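You operate a simulated robot arm through the tools that you are given. There is no shell and no other tool.

Carry out the task below with a simulated two-armed robot. There is one attempt and no reset: what you move stays moved.

## Task
Switch on the run-out tester, spin the grooved cylinder and sort it by its reading.
Fine: one press of START; grey tray, GOOD up to 0.05, else OVER; blue arm back out.

Only the result counts: the job must be done as asked and must still hold three seconds after the hand-in. Knocking over, shifting, dropping, spilling or breaking anything else fails it.

## Robot
Two 7-joint arms with fingered hands on one trunk that stands fixed in place. Base frame: the origin is at the foot of the trunk, x ahead of it, y to its left, z up; the work surface is at about z = 0.84. Lengths are in m, angles in degrees, forces in N, time in s.
The left shoulder is at [0.05, 0.214, 0.869], the right one opposite. With the tool pointing down near the work surface each hand reaches from about 0.38 to 0.88 m from the base axis, measured 20 degrees to its own side. Payload 3 kg a hand.
Tool frame (each hand has its own): the origin (TCP) lies between the finger pads and is the grasp point; the fingertips stand 0.026 m ahead of it; z points along the fingers, y is the line along which they close. The gripper opens to 0.132 m; its body begins 0.073 m behind the TCP. The gripper is a hand of 3 fingers: y runs from the thumb to the fingers, the wrist lies at [0, 0, -0.229] in the tool frame, and closing takes about 1.5 s.
Orientation is that of the tool frame in the base frame, as a unit quaternion [x, y, z, w]. With the fingers straight down and closing along the base's y, the tool's x points along the base's -x, its y along +y and its z along -z.

## Interface
- The arms move only by the tool servo_tool. It takes "left_moves", "right_moves" or both (then of equal length, played together; a hand with none holds still); each is a list of rows, each a list of 7 numbers: the gripper command, from -1 (fully open) to 1 (shut), values between in proportion, then the shift along the base's x, y, z in m, then the turn, a rotation vector about the base's x, y, z in degrees. In form: [[claw, tx, ty, tz, wx, wy, wz], ...]. A call has 1 to 20 rows; each row is the pose to reach, as a shift and turn from the pose commanded when the call began. Rows are played at 5 a second. More than 0.05 m and 8.6 degrees between two rows, or a gripper value outside its range, and nothing of the call is played. Where a pose cannot be reached the arm comes as near as it can. A force on the tool above 40 N (or 10 N above the force at the start of the call, whichever is more), or a blocked arm, ends the call early, and 0.2 s more pass. Each finger travels about 0.072 m/s and halts on what it meets, pressing with about 30 N; the grip force reading is that of the motor and also rises with nothing between the fingers. The clock runs only during rows and for 0.2 s after the last one: add rows that repeat a pose to give the fingers time. It gives the time, the measured TCP pose, the force on the tool (base axes), the opening and the grip force at its end, in the units of the frame above (readings bear some noise), with the torque about the TCP (base axes, N m) and any sound that the robot's microphone picked up.
- Cameras (640 x 400 px; columns grow to the right, rows downward): "scene" is now at [0.0138, -0.0389, 1.5132]; the picture's right is [-0.50, -0.87, 0.00], its down [-0.57, 0.33, -0.76] and it looks along [0.66, -0.38, -0.65] (base axes); focal length 356 px, centre (320, 200). "left" rides on the left gripper at [-0.062, 0.003, -0.092] in its tool frame; the picture's right is [-0.05, -1.00, 0.00], its down [0.83, -0.04, -0.56] and it looks along [0.55, -0.03, 0.83] (tool axes); focal length 230 px, centre (320, 200). "right" rides on the right gripper at [0.061, 0.003, -0.092] in its tool frame; the picture's right is [-0.05, 1.00, 0.00], its down [-0.83, -0.04, -0.56] and it looks along [-0.55, -0.03, 0.83] (tool axes); focal length 230 px, centre (320, 200). There is no depth. A picture from a camera that has moved, and an enlarged one, comes with that camera's place and axes in the base frame and with its lens. The place of the scene camera against the robot may be out by one fixed shift of up to 0.025 m in any direction.
- capture(camera): a new picture of that camera. It takes no simulated time.
- preshape(shape, hand): the hand has 3 fingers and takes this shape, open, in about a second: jaw (thumb against the fingers, like two jaws); tri (thumb and two fingers); tip (a fingertip pinch); poke (one finger out to press); point (the index stretched); flat (the hand flat); cup (the hand cupped); fist (a fist). The gripper value then closes the fingers along that shape, each until it touches; the sizes above hold for jaw. It gives what a move gives, with no picture.
- aim_head(pan, tilt): turns the head with the scene camera to pan (to the left, within 86 degrees either way) and tilt (down, from -29 to 69), counted from straight ahead of the robot. It gives what a move gives.
- inspect(camera, box): a new picture of the part [left, top, right, bottom] of that camera's present view, enlarged. It takes no simulated time.
- job_done(): hands the job in; it is judged then, once.

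Nothing tells you positions but the pictures and the camera data. Unless the task says otherwise, let go and move clear before handing in.

The tools are called after "Call:" as a command line: name --argument value ..., lists and objects as JSON in quotes. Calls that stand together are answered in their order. servo_tool: Moves the arms, as the interface text tells. Its arguments: {"type":"object","properties":{"left_moves":{"type":"array","items":{"type":"array","items":{"type":"number"}}},"right_moves":{"type":"array","items":{"type":"array","items":{"type":"number"}}}},"required":[]} The other tools are called the same way: preshape (shape, hand) gives the hand a shape; aim_head (pan, tilt) turns the head that bears the scene camera; capture (camera) takes a picture; inspect (camera, box) takes an enlarged picture of a part of a camera's view; job_done () hands the job in.

At the start:

```text
t: 0.0
left_eef_pos: [0.4364, 0.0076, 1.2263]
left_ee_rot: [0.229, 0.974, 0.0, 0.0]
left_force: [-1.2, 0.1, -0.1]
left_moment: [0.02, 0.01, 0.0]
left_gripper_width: 0.1317
left_grasp_force: 0.0
left_shape: jaw
right_eef_pos: [0.417, -0.4738, 1.1605]
right_ee_rot: [0.228, 0.974, -0.001, 0.0]
right_force: [-0.2, -0.3, 0.3]
right_moment: [0.02, 0.0, -0.01]
right_gripper_width: 0.1316
right_grasp_force: 0.0
right_shape: jaw
head pan, tilt (commanded): [-29.8, 40.9]
```

scene: 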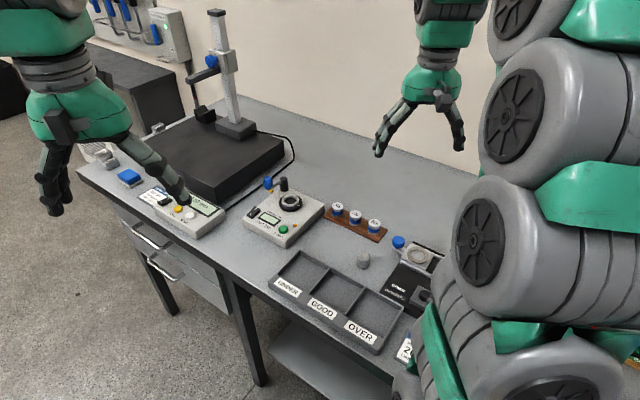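
right: 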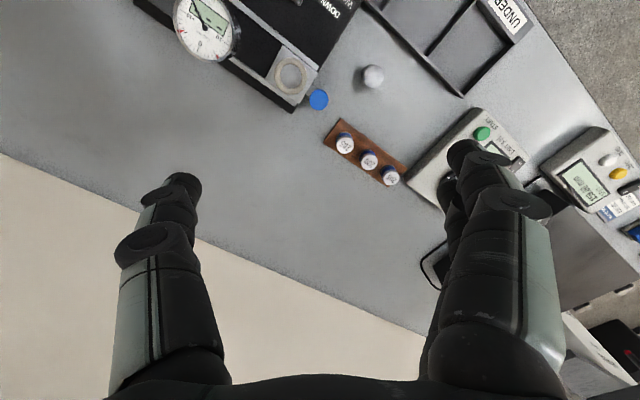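
left: 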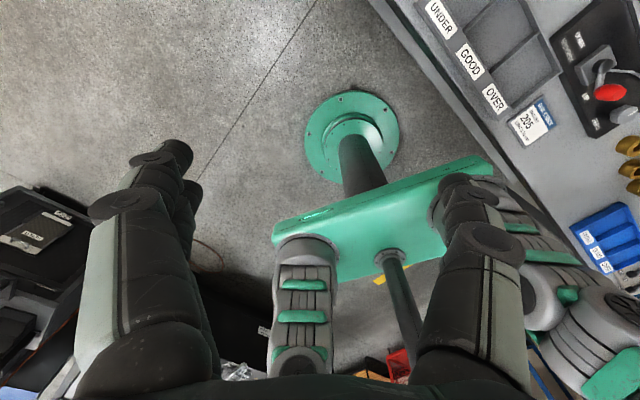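

The bench holds several devices: a dial comparator, a sorting tray, a small tester with a spindle, a rack of three blue-topped cylinders, and others. I'll look closer before moving anything.

Call:
inspect --camera "scene" --box '[220, 160, 420, 285]'

Call:
inspect --camera "scene" --box '[80, 120, 280, 245]'

Call:
inspect --camera "scene" --box '[260, 220, 460, 370]'

Call:
inspect --camera "right" --box '[380, 80, 640, 260]'

Call:
inspect --camera "right" --box '[160, 0, 420, 180]'

Call:
inspect --camera "left" --box '[400, 0, 640, 300]'

```text
3.20 times, centred on (320, 222) of scene
camera zoom: at [0.0138, -0.0389, 1.5132], right [-0.5, -0.87, 0.0], down [-0.57, 0.33, -0.76], along [0.66, -0.38, -0.65], focal length 1140 px, centre (320, 128)
```

zoom: 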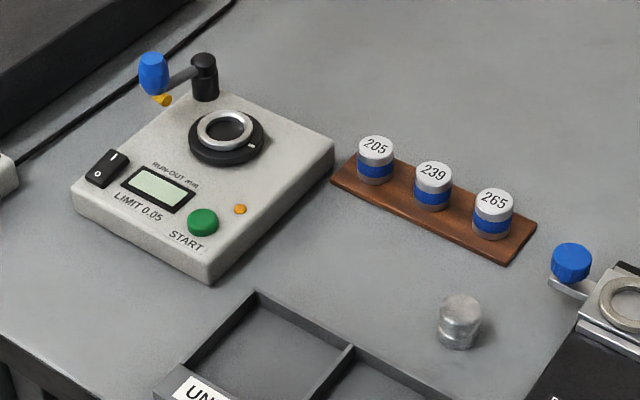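

```text
3.20 times, centred on (180, 182) of scene
camera zoom: at [0.0138, -0.0389, 1.5132], right [-0.5, -0.87, 0.0], down [-0.57, 0.33, -0.76], along [0.66, -0.38, -0.65], focal length 1140 px, centre (768, 256)
```

zoom: 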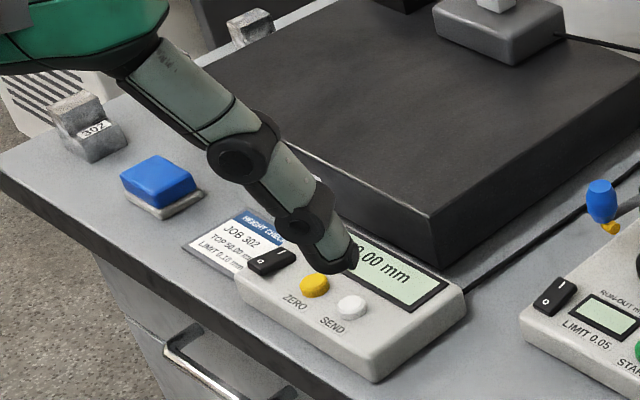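

```text
2.67 times, centred on (360, 295) of scene
camera zoom: at [0.0138, -0.0389, 1.5132], right [-0.5, -0.87, 0.0], down [-0.57, 0.33, -0.76], along [0.66, -0.38, -0.65], focal length 950 px, centre (213, -53)
```

zoom: 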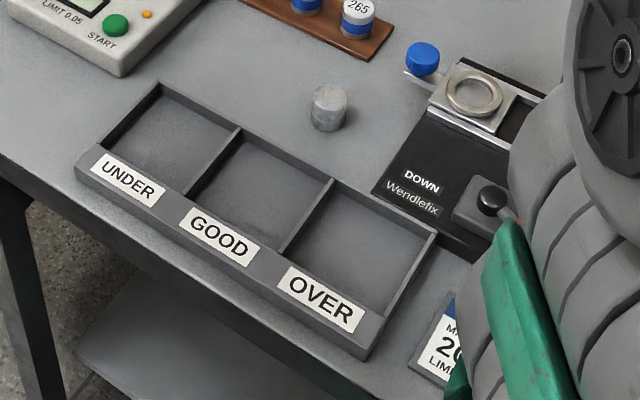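

```text
2.22 times, centred on (510, 170) of right
camera zoom: at [0.3624, -0.4446, 1.2532], right [0.49, 0.87, 0.0], down [0.73, -0.41, 0.56], along [0.48, -0.27, -0.83], focal length 511 px, centre (-102, 267)
```

zoom: 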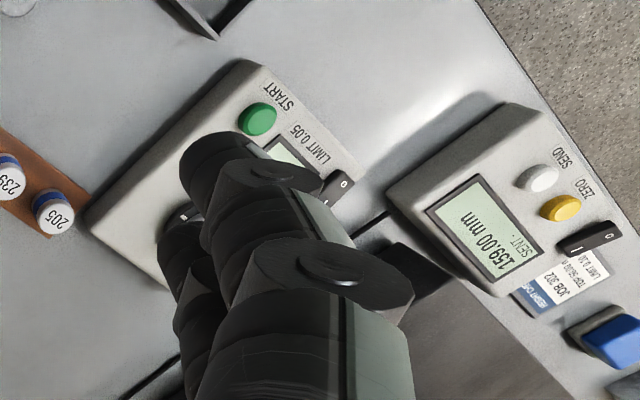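

```text
2.22 times, centred on (290, 90) of right
camera zoom: at [0.3624, -0.4446, 1.2532], right [0.49, 0.87, 0.0], down [0.73, -0.41, 0.56], along [0.48, -0.27, -0.83], focal length 511 px, centre (387, 444)
```

zoom: 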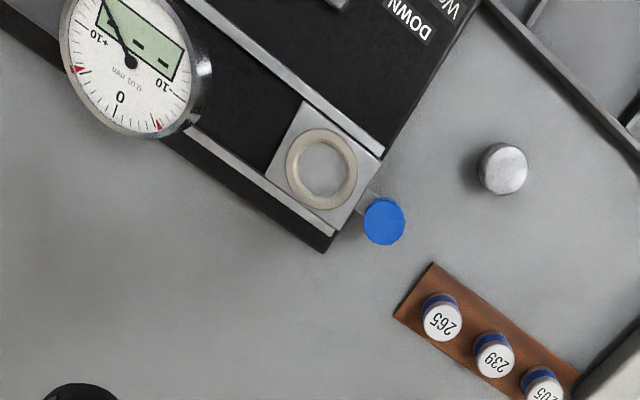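

```text
1.33 times, centred on (520, 150) of left
camera zoom: at [0.4936, -0.0172, 1.3174], right [-0.4, -0.92, 0.0], down [-0.76, 0.33, 0.56], along [-0.51, 0.22, -0.83], focal length 307 px, centre (53, 267)
```

zoom: 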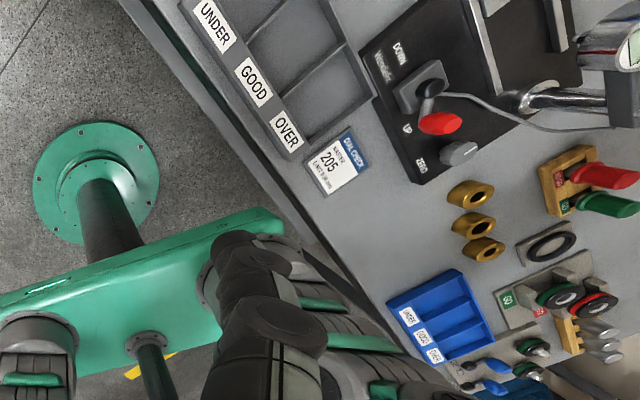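

The lone grey cylinder beside the tray looks like the grooved one. I'll zoom in on it and on the tester to confirm.

Call:
inspect --camera "right" --box '[340, 50, 410, 100]'

Call:
inspect --camera "scene" --box '[340, 235, 396, 280]'

Call:
inspect --camera "scene" --box '[240, 170, 330, 250]'

Call:
inspect --camera "left" --box '[540, 0, 640, 130]'

Call:
aim_head --pan -55 --tilt 45

```text
8.00 times, centred on (375, 75) of right
camera zoom: at [0.3624, -0.4446, 1.2532], right [0.49, 0.87, 0.0], down [0.73, -0.41, 0.56], along [0.48, -0.27, -0.83], focal length 1841 px, centre (-120, 1200)
```

zoom: 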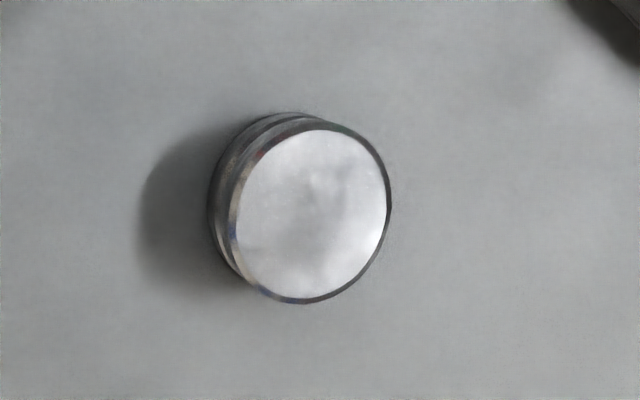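

```text
8.89 times, centred on (368, 258) of scene
camera zoom: at [0.0138, -0.0389, 1.5132], right [-0.5, -0.87, 0.0], down [-0.57, 0.33, -0.76], along [0.66, -0.38, -0.65], focal length 3167 px, centre (-107, -311)
```

zoom: 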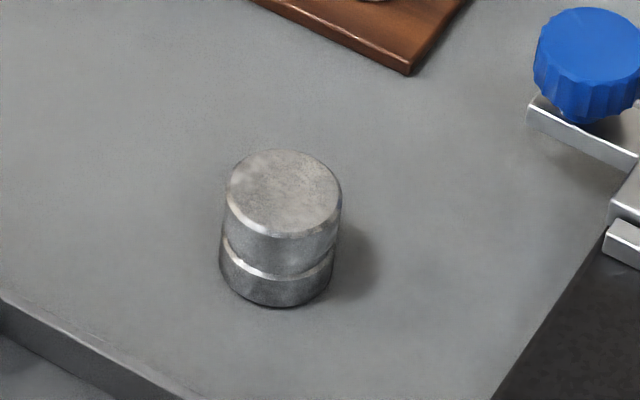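

```text
5.00 times, centred on (285, 210) of scene
camera zoom: at [0.0138, -0.0389, 1.5132], right [-0.5, -0.87, 0.0], down [-0.57, 0.33, -0.76], along [0.66, -0.38, -0.65], focal length 1781 px, centre (495, 150)
```

zoom: 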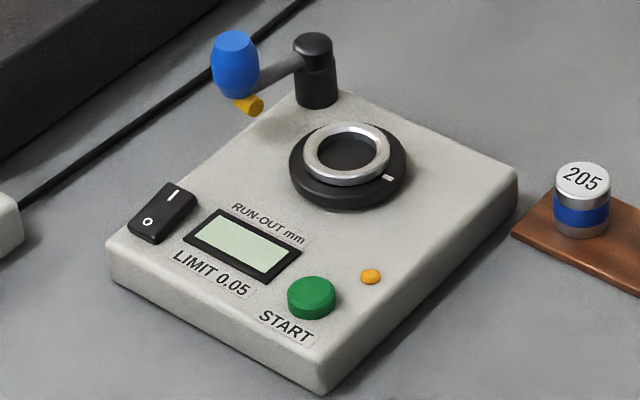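

```text
3.08 times, centred on (590, 65) of left
camera zoom: at [0.4936, -0.0172, 1.3174], right [-0.4, -0.92, 0.0], down [-0.76, 0.33, 0.56], along [-0.51, 0.22, -0.83], focal length 708 px, centre (-511, 615)
```

zoom: 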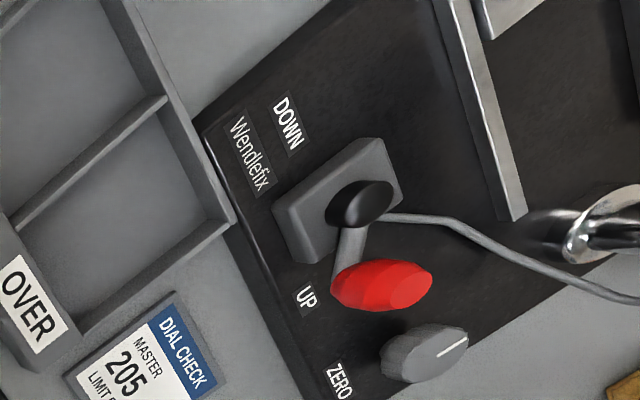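

```text
t: 0.9
left_eef_pos: [0.4361, 0.0063, 1.2255]
left_ee_rot: [0.228, 0.974, 0.0, -0.001]
left_force: [0.2, 0.2, -0.2]
left_moment: [-0.02, 0.01, -0.02]
left_gripper_width: 0.1318
left_grasp_force: 0.0
left_shape: jaw
right_eef_pos: [0.4152, -0.4737, 1.1609]
right_ee_rot: [0.228, 0.974, 0.0, 0.0]
right_force: [0.1, 0.0, -0.3]
right_moment: [-0.01, 0.01, 0.02]
right_gripper_width: 0.132
right_grasp_force: 0.0
right_shape: jaw
head pan, tilt (commanded): [-55.0, 45.0]
```

The loose cylinder does have a groove, so it's the part. I'll check the rest of the bench for any other grooved cylinder.

Call:
capture --camera "scene"

Call:
capture --camera "right"

```text
taken
camera scene: at [-0.0128, -0.0636, 1.5072], right [-0.82, -0.57, 0.0], down [-0.41, 0.58, -0.71], along [0.41, -0.58, -0.71], focal length 356 px, centre (320, 200)
```

scene: 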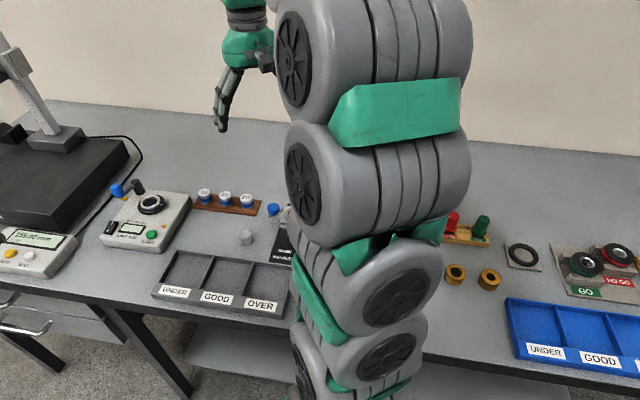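

```text
taken
camera right: at [0.3623, -0.4445, 1.2533], right [0.49, 0.87, 0.0], down [0.73, -0.41, 0.56], along [0.48, -0.27, -0.83], focal length 230 px, centre (320, 200)
```

right: 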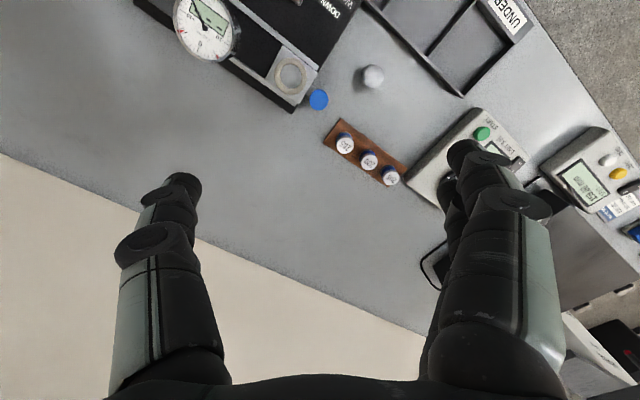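

Nothing else on the bench has a groove. Next I'll bring the right hand over the tester to see it from above.

Call:
servo_tool --right_moves '[[-1, 0.02, 0.02, 0, 0, 0, 0], [-1, 0.05, 0.045, -0.01, 0, 0, 0], [-1, 0.08, 0.07, -0.02, 0, 0, 0], [-1, 0.11, 0.1, -0.03, 0, 0, 0], [-1, 0.14, 0.13, -0.04, 0, 0, 0], [-1, 0.17, 0.155, -0.05, 0, 0, 0], [-1, 0.195, 0.18, -0.06, 0, 0, 0], [-1, 0.211, 0.194, -0.07, 0, 0, 0], [-1, 0.211, 0.194, -0.07, 0, 0, 0]]'

Call:
capture --camera "right"

Call:
capture --camera "scene"

```text
t: 2.9
left_eef_pos: [0.4354, 0.0061, 1.2252]
left_ee_rot: [0.229, 0.973, 0.0, -0.001]
left_force: [-0.9, 0.5, -0.2]
left_moment: [-0.02, 0.01, 0.0]
left_gripper_width: 0.1322
left_grasp_force: 0.1
left_shape: jaw
right_eef_pos: [0.6266, -0.2793, 1.0905]
right_ee_rot: [0.229, 0.973, 0.001, 0.0]
right_force: [0.8, -0.9, 0.2]
right_moment: [-0.01, 0.0, 0.03]
right_gripper_width: 0.1321
right_grasp_force: 0.2
right_shape: jaw
head pan, tilt (commanded): [-55.0, 45.0]
```

```text
taken
camera right: at [0.5737, -0.2499, 1.1829], right [0.49, 0.87, 0.0], down [0.72, -0.41, 0.56], along [0.48, -0.27, -0.83], focal length 230 px, centre (320, 200)
```

right: 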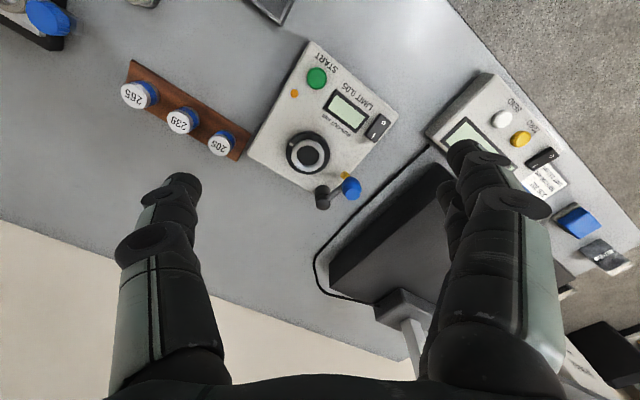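

```text
taken
camera scene: at [-0.0128, -0.0636, 1.5072], right [-0.82, -0.57, 0.0], down [-0.41, 0.58, -0.71], along [0.41, -0.58, -0.71], focal length 356 px, centre (320, 200)
```

scene: 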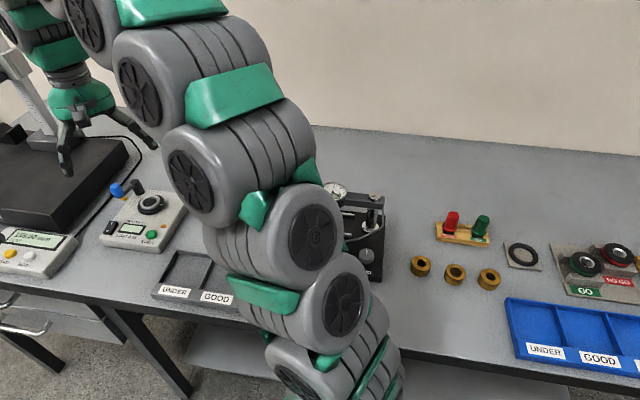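

Call:
inspect --camera "right" --box '[230, 30, 410, 220]'

Call:
inspect --camera "scene" --box '[90, 170, 200, 260]'

```text
2.11 times, centred on (320, 125) of right
camera zoom: at [0.5737, -0.2499, 1.1829], right [0.49, 0.87, 0.0], down [0.72, -0.41, 0.56], along [0.48, -0.27, -0.83], focal length 484 px, centre (320, 358)
```

zoom: 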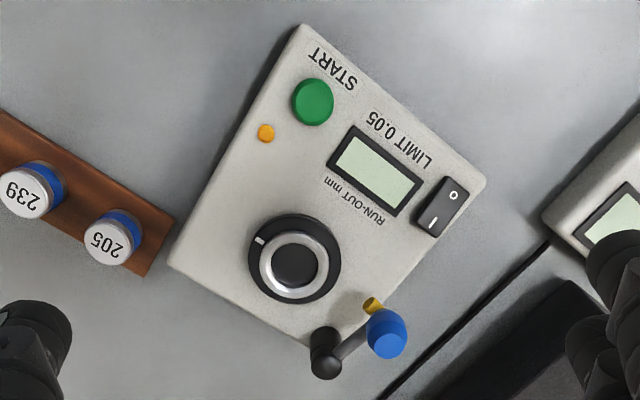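

```text
4.44 times, centred on (145, 215) of scene
camera zoom: at [-0.0128, -0.0636, 1.5072], right [-0.82, -0.57, 0.0], down [-0.41, 0.58, -0.71], along [0.41, -0.58, -0.71], focal length 1583 px, centre (1098, 133)
```

zoom: 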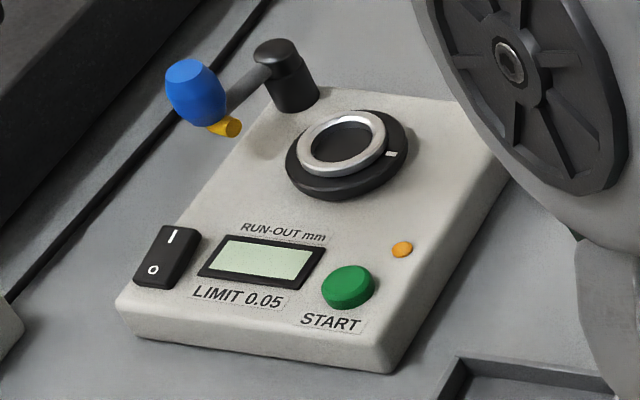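

The tester's power rocker (O/I), START button, chuck ring and swing arm are all clear now. I'll try the poke shape to see where its fingertip ends up.

Call:
preshape --hand "right" --shape "poke"

Call:
capture --camera "right"

Call:
aim_head --pan -30 --tilt 35

Call:
capture --camera "scene"

```text
t: 3.8
left_eef_pos: [0.4353, 0.0052, 1.2253]
left_ee_rot: [0.229, 0.973, 0.0, -0.001]
left_force: [0.4, -0.3, 0.4]
left_moment: [0.01, 0.0, 0.02]
left_gripper_width: 0.1317
left_grasp_force: 0.0
left_shape: jaw
right_eef_pos: [0.6273, -0.2788, 1.0902]
right_ee_rot: [0.228, 0.974, 0.001, 0.0]
right_force: [-0.9, -0.1, 0.0]
right_moment: [0.04, 0.0, -0.01]
right_gripper_width: 0.0
right_grasp_force: 0.1
right_shape: poke
head pan, tilt (commanded): [-55.0, 45.0]
```

```text
taken
camera right: at [0.5735, -0.2502, 1.1828], right [0.49, 0.87, 0.0], down [0.73, -0.41, 0.56], along [0.48, -0.27, -0.83], focal length 230 px, centre (320, 200)
```

right: 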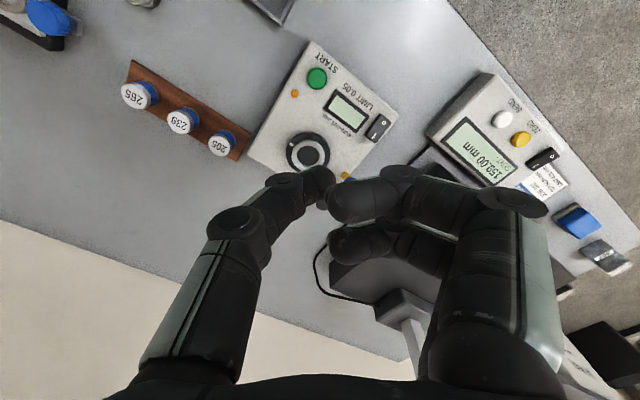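

```text
t: 4.7
left_eef_pos: [0.436, 0.0063, 1.225]
left_ee_rot: [0.228, 0.974, 0.001, 0.0]
left_force: [0.4, 0.5, -0.6]
left_moment: [0.01, 0.03, -0.01]
left_gripper_width: 0.1316
left_grasp_force: 0.1
left_shape: jaw
right_eef_pos: [0.6263, -0.2794, 1.0906]
right_ee_rot: [0.229, 0.974, 0.0, 0.0]
right_force: [0.5, -0.3, 0.9]
right_moment: [0.02, 0.04, 0.0]
right_gripper_width: 0.0
right_grasp_force: 0.1
right_shape: poke
head pan, tilt (commanded): [-30.0, 35.0]
```

```text
taken
camera scene: at [0.0167, -0.0411, 1.522], right [-0.5, -0.87, 0.0], down [-0.5, 0.29, -0.82], along [0.71, -0.41, -0.57], focal length 356 px, centre (320, 200)
```

scene: 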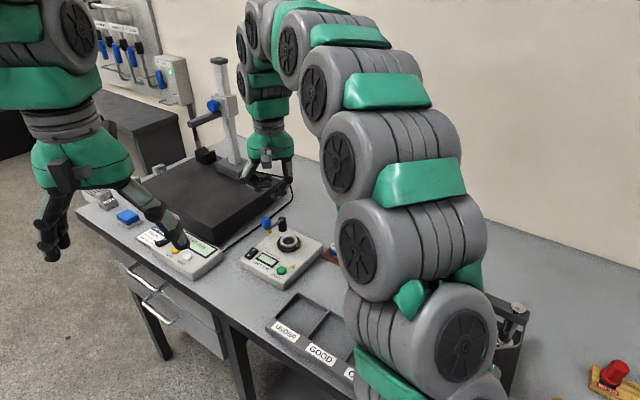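

Call:
inspect --camera "right" --box '[180, 120, 560, 360]'

Call:
inspect --camera "scene" --box '[210, 90, 330, 230]'

```text
1.67 times, centred on (370, 240) of right
camera zoom: at [0.5735, -0.2502, 1.1828], right [0.49, 0.87, 0.0], down [0.73, -0.41, 0.56], along [0.48, -0.27, -0.83], focal length 384 px, centre (237, 133)
```

zoom: 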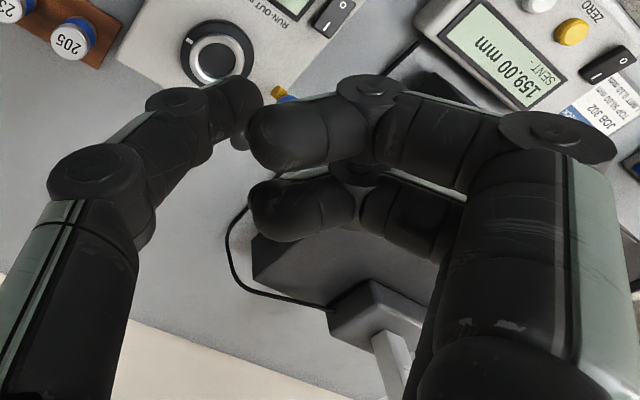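

```text
2.86 times, centred on (270, 160) of scene
camera zoom: at [0.0167, -0.0411, 1.522], right [-0.5, -0.87, 0.0], down [-0.5, 0.29, -0.82], along [0.71, -0.41, -0.57], focal length 1018 px, centre (463, 314)
```

zoom: 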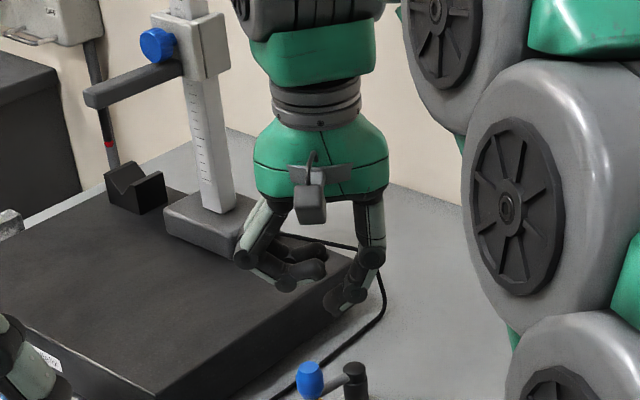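

Call:
preshape --hand "right" --shape "point"

Call:
inspect --camera "right" --box '[100, 100, 580, 400]'

Call:
inspect --camera "scene" --box '[210, 90, 330, 230]'

```text
t: 5.6
left_eef_pos: [0.4363, 0.0074, 1.2245]
left_ee_rot: [0.228, 0.974, 0.0, 0.0]
left_force: [0.5, 0.5, -0.7]
left_moment: [-0.02, -0.04, 0.0]
left_gripper_width: 0.1318
left_grasp_force: 0.0
left_shape: jaw
right_eef_pos: [0.6283, -0.2785, 1.0902]
right_ee_rot: [0.228, 0.974, 0.0, 0.0]
right_force: [0.1, 0.0, -0.8]
right_moment: [0.0, -0.04, 0.01]
right_gripper_width: 0.0001
right_grasp_force: 0.1
right_shape: point
head pan, tilt (commanded): [-30.0, 35.0]
```

```text
1.33 times, centred on (340, 250) of right
camera zoom: at [0.5735, -0.2502, 1.1828], right [0.49, 0.87, 0.0], down [0.73, -0.41, 0.56], along [0.48, -0.27, -0.83], focal length 307 px, centre (293, 133)
```

zoom: 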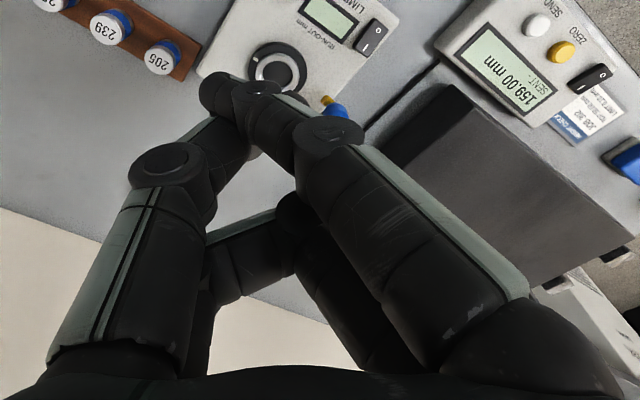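

```text
2.86 times, centred on (270, 160) of scene
camera zoom: at [0.0168, -0.041, 1.5221], right [-0.5, -0.87, 0.0], down [-0.5, 0.29, -0.82], along [0.71, -0.41, -0.57], focal length 1018 px, centre (463, 314)
```

zoom: 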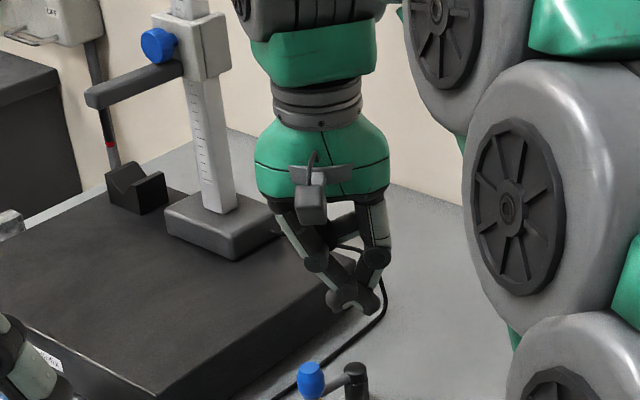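

The point shape pinches instead of extending a finger, so poke is the better choice. I'll go back to poke, then take a closer view of the tester and swing arm.

Call:
preshape --hand "right" --shape "poke"

Call:
servo_tool --right_moves '[[-1, 0.02, -0.02, 0, 0, 0, 0], [-1, 0.05, -0.045, -0.01, 0, 0, 0], [-1, 0.08, -0.07, -0.03, 0, 0, 0], [-1, 0.09, -0.08, -0.055, 0, 0, 0], [-1, 0.09, -0.08, -0.07, 0, 0, 0], [-1, 0.09, -0.08, -0.07, 0, 0, 0]]'

Call:
capture --camera "right"

Call:
inspect --camera "scene" --box '[210, 130, 350, 290]'

```text
t: 6.5
left_eef_pos: [0.4361, 0.006, 1.2256]
left_ee_rot: [0.229, 0.974, 0.0, 0.0]
left_force: [0.3, 0.9, -0.4]
left_moment: [0.01, 0.01, 0.02]
left_gripper_width: 0.1319
left_grasp_force: 0.1
left_shape: jaw
right_eef_pos: [0.6276, -0.2811, 1.0909]
right_ee_rot: [0.228, 0.974, 0.0, 0.0]
right_force: [-0.7, 0.2, 0.4]
right_moment: [0.01, -0.01, -0.02]
right_gripper_width: 0.0
right_grasp_force: 0.1
right_shape: poke
head pan, tilt (commanded): [-30.0, 35.0]
```

```text
t: 7.9
left_eef_pos: [0.4351, 0.0059, 1.2251]
left_ee_rot: [0.229, 0.973, 0.0, 0.0]
left_force: [-0.8, 1.2, -0.6]
left_moment: [-0.02, -0.02, 0.0]
left_gripper_width: 0.1319
left_grasp_force: 0.0
left_shape: jaw
right_eef_pos: [0.7186, -0.3604, 1.0211]
right_ee_rot: [0.229, 0.974, 0.0, 0.0]
right_force: [0.4, -0.5, -0.6]
right_moment: [0.01, 0.03, 0.0]
right_gripper_width: 0.0002
right_grasp_force: 0.0
right_shape: poke
head pan, tilt (commanded): [-30.0, 35.0]
```

```text
taken
camera right: at [0.6639, -0.3313, 1.1128], right [0.49, 0.87, 0.0], down [0.72, -0.41, 0.56], along [0.48, -0.27, -0.83], focal length 230 px, centre (320, 200)
```

right: 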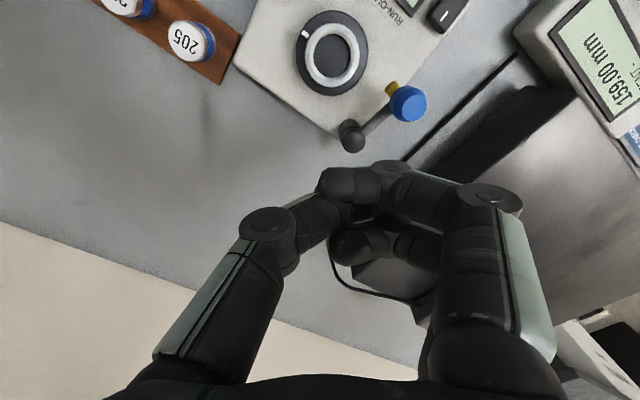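

```text
2.50 times, centred on (280, 210) of scene
camera zoom: at [0.0168, -0.041, 1.5221], right [-0.5, -0.87, 0.0], down [-0.5, 0.29, -0.82], along [0.71, -0.41, -0.57], focal length 891 px, centre (420, 175)
```

zoom: 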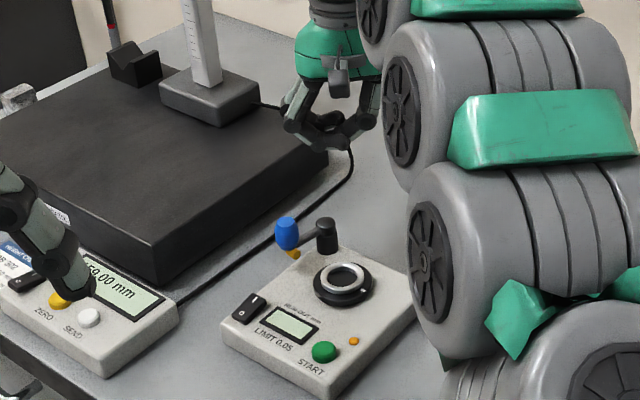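

Call:
inspect --camera "right" --box '[270, 0, 450, 170]'

Call:
inspect --camera "scene" --box '[290, 200, 370, 260]'

```text
2.35 times, centred on (360, 85) of right
camera zoom: at [0.6639, -0.3313, 1.1128], right [0.49, 0.87, 0.0], down [0.72, -0.41, 0.56], along [0.48, -0.27, -0.83], focal length 541 px, centre (226, 471)
```

zoom: 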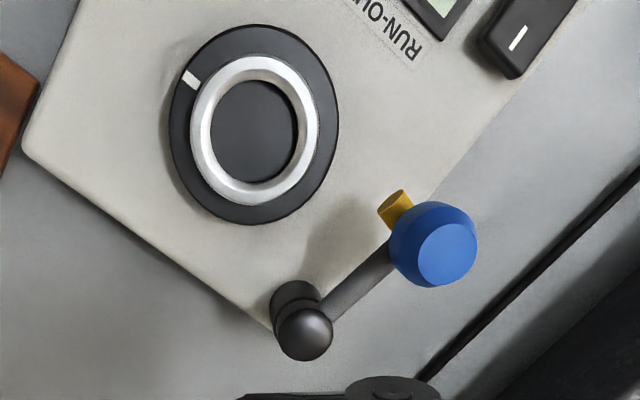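

```text
6.67 times, centred on (330, 230) of scene
camera zoom: at [0.0168, -0.041, 1.5221], right [-0.5, -0.87, 0.0], down [-0.5, 0.29, -0.82], along [0.71, -0.41, -0.57], focal length 2375 px, centre (253, 0)
```

zoom: 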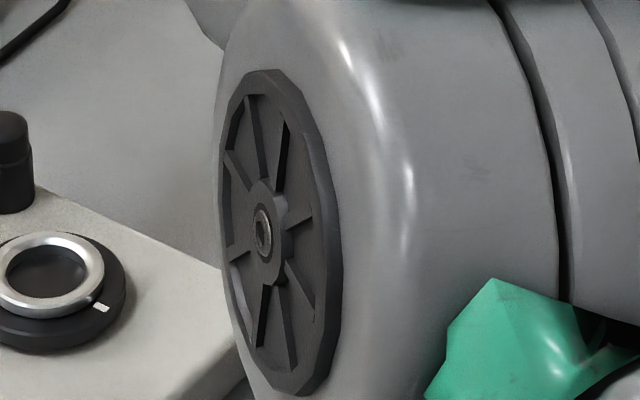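

I now have good positions: ring centre about (0.675, -0.326), blue knob about (0.732, -0.289), swing post about (0.743, -0.340), START about (0.601, -0.270). Next I'll calibrate the poke fingertip against the TCP using the scene camera.

Call:
inspect --camera "scene" --box '[310, 140, 370, 200]'

Call:
inspect --camera "right" --box '[230, 140, 500, 300]'

```text
6.67 times, centred on (340, 170) of scene
camera zoom: at [0.0168, -0.041, 1.5221], right [-0.5, -0.87, 0.0], down [-0.5, 0.29, -0.82], along [0.71, -0.41, -0.57], focal length 2375 px, centre (187, 400)
```

zoom: 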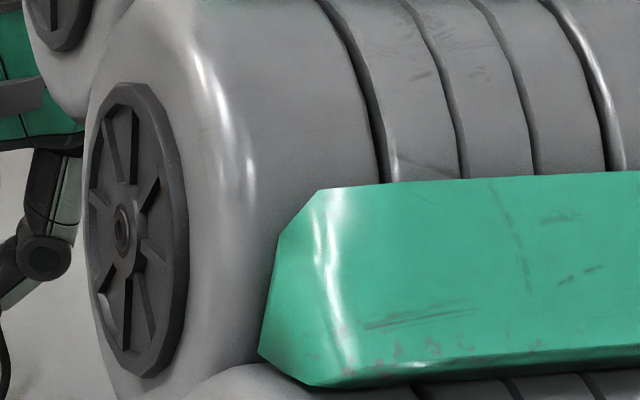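

```text
2.37 times, centred on (365, 220) of right
camera zoom: at [0.6639, -0.3313, 1.1128], right [0.49, 0.87, 0.0], down [0.72, -0.41, 0.56], along [0.48, -0.27, -0.83], focal length 545 px, centre (213, 153)
```

zoom: 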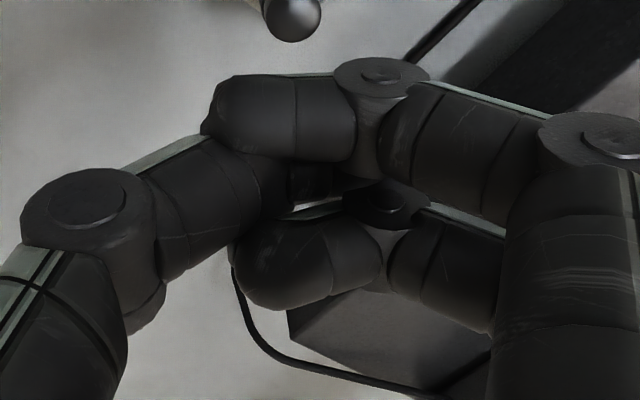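

The curled index now hides the thumb, so the fingers probably caught when I switched from point to poke. I'll reset through jaw and preshape poke again.

Call:
preshape --hand "right" --shape "jaw"

Call:
preshape --hand "right" --shape "poke"

Call:
inspect --camera "right" --box '[180, 120, 560, 360]'

```text
t: 8.8
left_eef_pos: [0.4371, 0.0058, 1.2249]
left_ee_rot: [0.228, 0.974, -0.001, 0.0]
left_force: [0.6, -0.9, -0.2]
left_moment: [-0.01, 0.0, -0.01]
left_gripper_width: 0.132
left_grasp_force: 0.1
left_shape: jaw
right_eef_pos: [0.717, -0.3601, 1.0208]
right_ee_rot: [0.229, 0.973, 0.0, 0.0]
right_force: [-0.4, -0.7, -0.2]
right_moment: [0.01, 0.0, 0.01]
right_gripper_width: 0.1321
right_grasp_force: 0.0
right_shape: jaw
head pan, tilt (commanded): [-30.0, 35.0]
```

```text
t: 9.7
left_eef_pos: [0.4369, 0.0067, 1.2247]
left_ee_rot: [0.228, 0.974, 0.0, 0.0]
left_force: [0.4, -0.1, -0.1]
left_moment: [-0.01, -0.03, 0.0]
left_gripper_width: 0.1321
left_grasp_force: 0.1
left_shape: jaw
right_eef_pos: [0.7166, -0.3604, 1.0214]
right_ee_rot: [0.228, 0.974, 0.0, 0.0]
right_force: [0.2, 0.6, -0.3]
right_moment: [0.03, 0.0, -0.05]
right_gripper_width: 0.0001
right_grasp_force: 0.2
right_shape: poke
head pan, tilt (commanded): [-30.0, 35.0]
```

```text
1.67 times, centred on (370, 240) of right
camera zoom: at [0.6637, -0.3311, 1.1129], right [0.49, 0.87, 0.0], down [0.73, -0.41, 0.56], along [0.48, -0.27, -0.83], focal length 384 px, centre (237, 133)
```

zoom: 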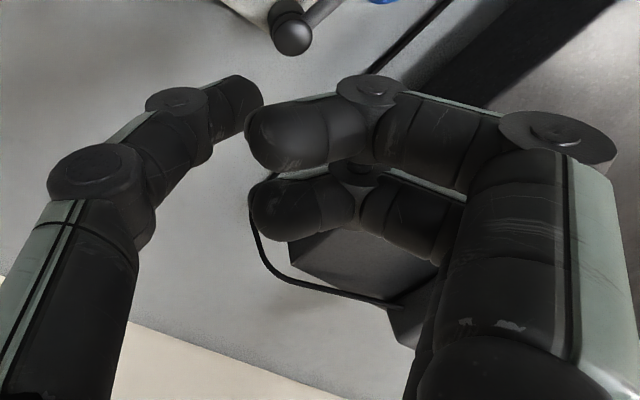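

The poke thumb is now properly extended, with its tip roughly 18 mm ahead of the TCP. I'll move it above the "I" end of the rocker and check alignment.

Call:
servo_tool --right_moves '[[-1, -0.005, 0.04, 0, 0, 0, 0], [-1, -0.01, 0.08, 0, 0, 0, 0], [-1, -0.015, 0.11, 0, 0, 0, 0], [-1, -0.02, 0.125, -0.02, 0, 0, 0], [-1, -0.02, 0.125, -0.05, 0, 0, 0], [-1, -0.02, 0.125, -0.075, 0, 0, 0], [-1, -0.02, 0.125, -0.075, 0, 0, 0]]'

Call:
capture --camera "right"

Call:
inspect --camera "scene" --box '[210, 180, 310, 280]'

```text
t: 11.3
left_eef_pos: [0.4358, 0.0054, 1.2255]
left_ee_rot: [0.228, 0.974, 0.0, 0.0]
left_force: [0.1, -0.9, -0.1]
left_moment: [0.01, 0.01, -0.02]
left_gripper_width: 0.1316
left_grasp_force: 0.1
left_shape: jaw
right_eef_pos: [0.6962, -0.2356, 0.946]
right_ee_rot: [0.228, 0.974, 0.0, 0.0]
right_force: [0.8, -0.4, -0.2]
right_moment: [-0.02, 0.01, -0.06]
right_gripper_width: 0.0
right_grasp_force: 0.0
right_shape: poke
head pan, tilt (commanded): [-30.0, 35.0]
```

```text
taken
camera right: at [0.6437, -0.2056, 1.0382], right [0.49, 0.87, 0.0], down [0.73, -0.41, 0.55], along [0.48, -0.27, -0.83], focal length 230 px, centre (320, 200)
```

right: 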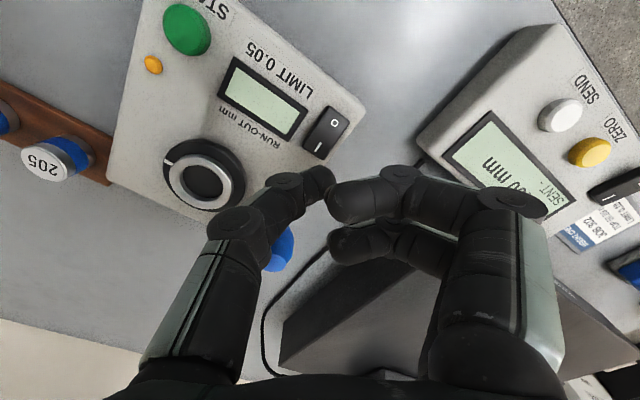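

```text
4.00 times, centred on (260, 230) of scene
camera zoom: at [0.0168, -0.041, 1.5221], right [-0.5, -0.87, 0.0], down [-0.5, 0.29, -0.82], along [0.71, -0.41, -0.57], focal length 1425 px, centre (560, 80)
```

zoom: 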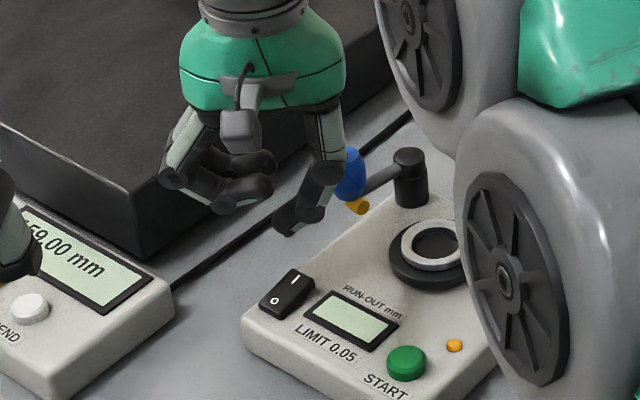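

The tip sits about 26 mm ahead of the TCP and is over the "I" end. I'll lower it in steps, watching the force.

Call:
servo_tool --right_moves '[[-1, 0.0005, 0, -0.015, 0, 0, 0], [-1, 0.0005, 0, -0.025, 0, 0, 0], [-1, 0.0005, 0, -0.033, 0, 0, 0], [-1, 0.0005, 0, -0.036, 0, 0, 0]]'

Call:
inspect --camera "scene" --box '[210, 190, 310, 280]'

Call:
inspect --camera "right" --box '[200, 50, 440, 220]'

```text
t: 12.3
left_eef_pos: [0.4371, 0.0067, 1.2251]
left_ee_rot: [0.228, 0.974, 0.0, 0.0]
left_force: [0.0, -0.6, -0.6]
left_moment: [-0.02, 0.01, -0.01]
left_gripper_width: 0.132
left_grasp_force: 0.0
left_shape: jaw
right_eef_pos: [0.6975, -0.235, 0.9094]
right_ee_rot: [0.229, 0.974, 0.001, 0.0]
right_force: [-0.2, -0.6, 0.5]
right_moment: [-0.02, -0.01, -0.01]
right_gripper_width: 0.0002
right_grasp_force: 0.1
right_shape: poke
head pan, tilt (commanded): [-30.0, 35.0]
```

```text
4.44 times, centred on (260, 235) of scene
camera zoom: at [0.0168, -0.041, 1.5221], right [-0.5, -0.87, 0.0], down [-0.5, 0.29, -0.82], along [0.71, -0.41, -0.57], focal length 1583 px, centre (587, 44)
```

zoom: 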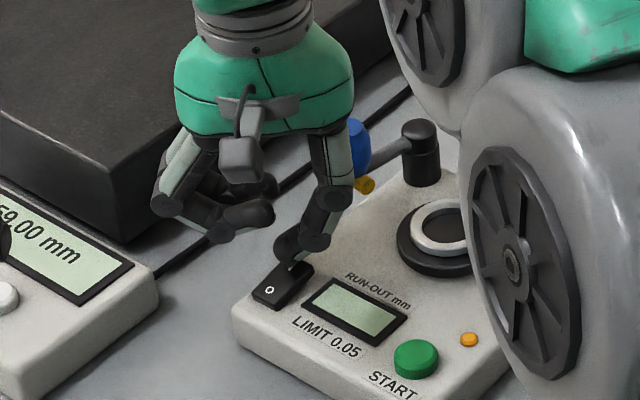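

```text
2.35 times, centred on (320, 135) of right
camera zoom: at [0.644, -0.2054, 1.002], right [0.49, 0.87, 0.0], down [0.72, -0.41, 0.56], along [0.48, -0.27, -0.83], focal length 541 px, centre (320, 353)
```

zoom: 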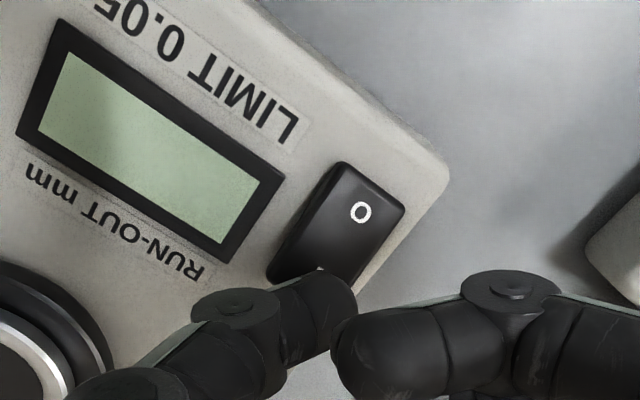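

Call:
servo_tool --right_moves '[[-1, 0, 0, -0.003, 0, 0, 0], [-1, 0, 0, -0.006, 0, 0, 0], [-1, 0, 0, -0.009, 0, 0, 0], [-1, 0, 0, -0.012, 0, 0, 0]]'

Call:
inspect --camera "right" --box '[200, 50, 440, 220]'

Call:
inspect --camera "scene" --box '[210, 190, 310, 280]'

```text
t: 13.2
left_eef_pos: [0.4357, 0.0067, 1.2249]
left_ee_rot: [0.228, 0.974, 0.0, 0.001]
left_force: [-0.3, 0.2, 0.0]
left_moment: [0.0, 0.02, 0.01]
left_gripper_width: 0.1322
left_grasp_force: 0.0
left_shape: jaw
right_eef_pos: [0.6992, -0.237, 0.9044]
right_ee_rot: [0.229, 0.973, 0.0, 0.004]
right_force: [0.0, -4.3, 16.4]
right_moment: [0.01, 0.05, -0.01]
right_gripper_width: 0.0003
right_grasp_force: 0.1
right_shape: poke
head pan, tilt (commanded): [-30.0, 35.0]
stopped in row 4 (right hand): the force on the tool passed its limit at 44 N (the readings are from after the stop); the commanded pose is now the measured one
```

```text
2.35 times, centred on (320, 135) of right
camera zoom: at [0.6451, -0.2074, 0.996], right [0.49, 0.87, 0.0], down [0.72, -0.41, 0.56], along [0.49, -0.27, -0.83], focal length 541 px, centre (320, 353)
```

zoom: 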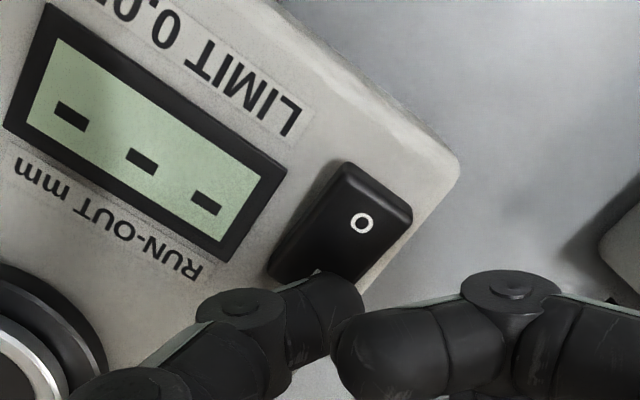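

```text
4.44 times, centred on (260, 235) of scene
camera zoom: at [0.0166, -0.041, 1.5221], right [-0.5, -0.87, 0.0], down [-0.5, 0.29, -0.82], along [0.71, -0.41, -0.57], focal length 1583 px, centre (587, 44)
```

zoom: 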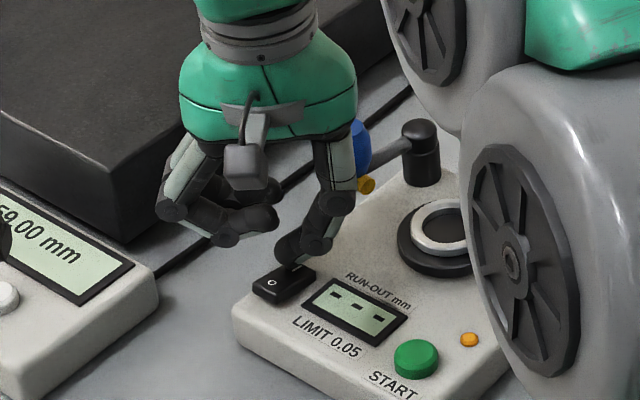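

The tester is on and its display shows dashes. I'll lift clear, go back to the jaw shape and move over the grooved cylinder.

Call:
servo_tool --right_moves '[[-1, 0, 0, 0.02, 0, 0, 0], [-1, 0, 0, 0.06, 0, 0, 0], [-1, 0, 0, 0.1, 0, 0, 0], [-1, -0.01, -0.01, 0.14, 0, 0, 0], [-1, -0.04, -0.03, 0.16, 0, 0, 0], [-1, -0.08, -0.05, 0.16, 0, 0, 0], [-1, -0.12, -0.07, 0.16, 0, 0, 0], [-1, -0.16, -0.095, 0.16, 0, 0, 0], [-1, -0.195, -0.12, 0.16, 0, 0, 0], [-1, -0.21, -0.13, 0.15, 0, 0, 0], [-1, -0.21, -0.13, 0.15, 0, 0, 0]]'

Call:
preshape --hand "right" --shape "jaw"

Call:
capture --camera "right"

Call:
capture --camera "scene"

```text
t: 15.6
left_eef_pos: [0.4361, 0.0059, 1.2249]
left_ee_rot: [0.229, 0.974, 0.0, 0.0]
left_force: [0.6, 1.1, 0.1]
left_moment: [0.0, -0.03, 0.0]
left_gripper_width: 0.1319
left_grasp_force: 0.0
left_shape: jaw
right_eef_pos: [0.4879, -0.3661, 1.0518]
right_ee_rot: [0.229, 0.973, 0.001, 0.003]
right_force: [-0.3, 0.6, -0.2]
right_moment: [-0.03, -0.02, -0.03]
right_gripper_width: 0.0001
right_grasp_force: 0.1
right_shape: poke
head pan, tilt (commanded): [-30.0, 35.0]
```

```text
t: 16.5
left_eef_pos: [0.4356, 0.0066, 1.2249]
left_ee_rot: [0.229, 0.974, 0.0, 0.0]
left_force: [-0.1, -1.2, -0.3]
left_moment: [-0.01, 0.0, 0.02]
left_gripper_width: 0.132
left_grasp_force: 0.0
left_shape: jaw
right_eef_pos: [0.488, -0.367, 1.0539]
right_ee_rot: [0.228, 0.974, 0.0, 0.002]
right_force: [-0.1, 0.3, -0.4]
right_moment: [0.0, 0.0, 0.01]
right_gripper_width: 0.1319
right_grasp_force: 0.0
right_shape: jaw
head pan, tilt (commanded): [-30.0, 35.0]
```

```text
taken
camera right: at [0.4342, -0.3371, 1.1446], right [0.49, 0.87, 0.0], down [0.72, -0.41, 0.56], along [0.49, -0.27, -0.83], focal length 230 px, centre (320, 200)
```

right: 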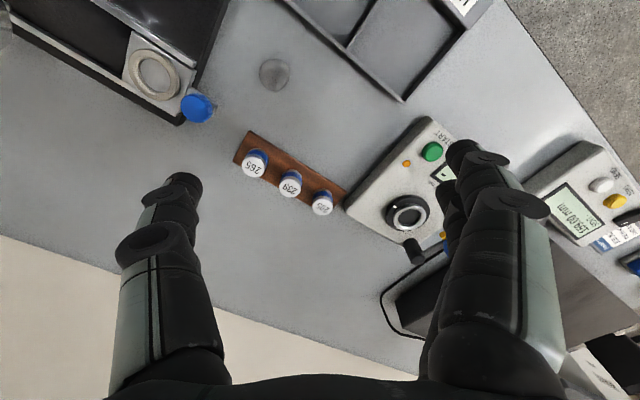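

```text
taken
camera scene: at [0.0168, -0.041, 1.5221], right [-0.5, -0.87, 0.0], down [-0.5, 0.29, -0.82], along [0.71, -0.41, -0.57], focal length 356 px, centre (320, 200)
```

scene: 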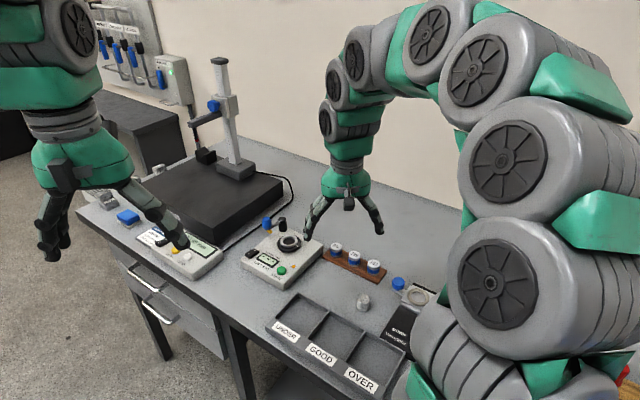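

Call:
inspect --camera "right" --box '[234, 50, 314, 100]'

Call:
inspect --camera "scene" --box '[340, 275, 400, 325]'

```text
8.00 times, centred on (274, 75) of right
camera zoom: at [0.4342, -0.3371, 1.1446], right [0.49, 0.87, 0.0], down [0.72, -0.41, 0.56], along [0.49, -0.27, -0.83], focal length 1841 px, centre (688, 1200)
```

zoom: 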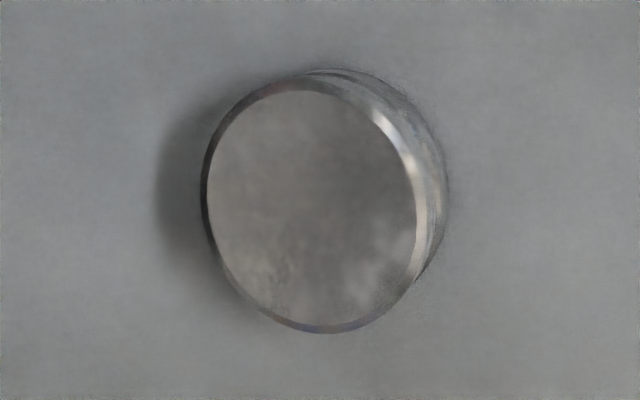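

```text
8.00 times, centred on (370, 300) of scene
camera zoom: at [0.0168, -0.041, 1.5221], right [-0.5, -0.87, 0.0], down [-0.5, 0.29, -0.82], along [0.71, -0.41, -0.57], focal length 2850 px, centre (-80, -600)
```

zoom: 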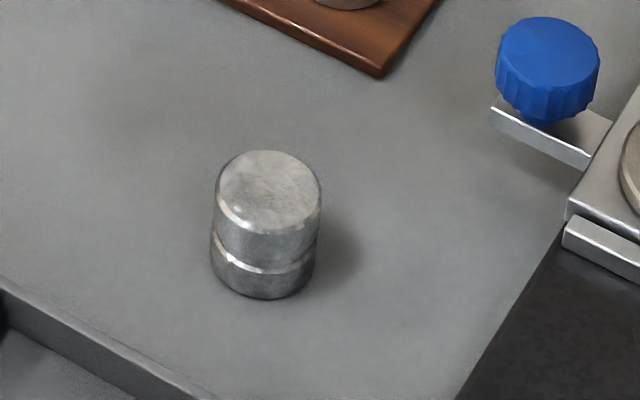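

The cylinder stands at about (0.4335, -0.3945), roughly 29 mm in diameter and 25 mm tall. I'll part-close the jaw and hover above it to check alignment.

Call:
servo_tool --right_moves '[[0.09, -0.02, -0.01, -0.02, 0.08, 0.33, 0], [0.09, -0.04, -0.02, -0.05, 0.08, 0.33, 0], [0.09, -0.0555, -0.0275, -0.08, 0.08, 0.33, 0], [0.09, -0.0555, -0.0275, -0.11, 0.08, 0.33, 0], [0.09, -0.0555, -0.0275, -0.1244, 0.08, 0.33, 0], [0.09, -0.0555, -0.0275, -0.1244, 0.08, 0.33, 0]]'

Call:
capture --camera "right"

Call:
inspect --camera "scene" --box '[310, 230, 430, 340]'

```text
t: 17.9
left_eef_pos: [0.4362, 0.0048, 1.2243]
left_ee_rot: [0.228, 0.974, 0.0, 0.0]
left_force: [-0.3, -0.2, -0.1]
left_moment: [-0.01, 0.01, 0.04]
left_gripper_width: 0.1318
left_grasp_force: 0.0
left_shape: jaw
right_eef_pos: [0.4329, -0.3943, 0.9279]
right_ee_rot: [0.229, 0.974, 0.0, -0.002]
right_force: [1.2, 0.0, 0.5]
right_moment: [-0.01, 0.0, -0.01]
right_gripper_width: 0.0608
right_grasp_force: 0.1
right_shape: jaw
head pan, tilt (commanded): [-30.0, 35.0]
```

```text
taken
camera right: at [0.3797, -0.3648, 1.0207], right [0.49, 0.87, 0.0], down [0.73, -0.41, 0.55], along [0.48, -0.27, -0.83], focal length 230 px, centre (320, 200)
```

right: 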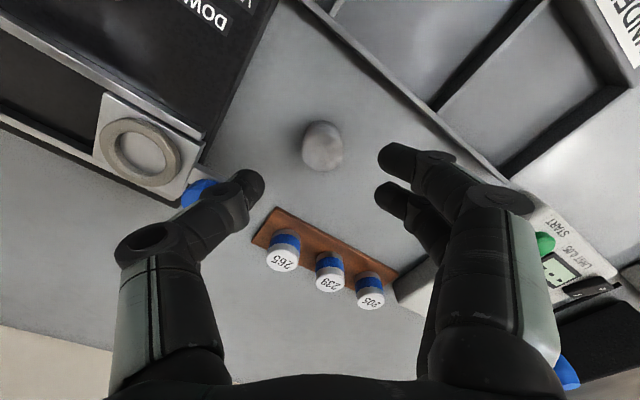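

```text
3.64 times, centred on (370, 285) of scene
camera zoom: at [0.0168, -0.041, 1.5221], right [-0.5, -0.87, 0.0], down [-0.5, 0.29, -0.82], along [0.71, -0.41, -0.57], focal length 1296 px, centre (138, -109)
```

zoom: 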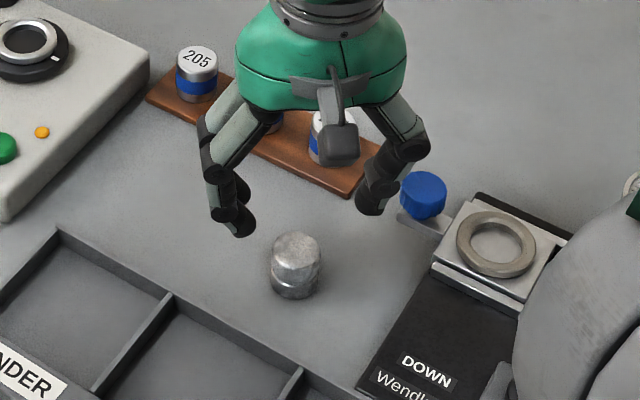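

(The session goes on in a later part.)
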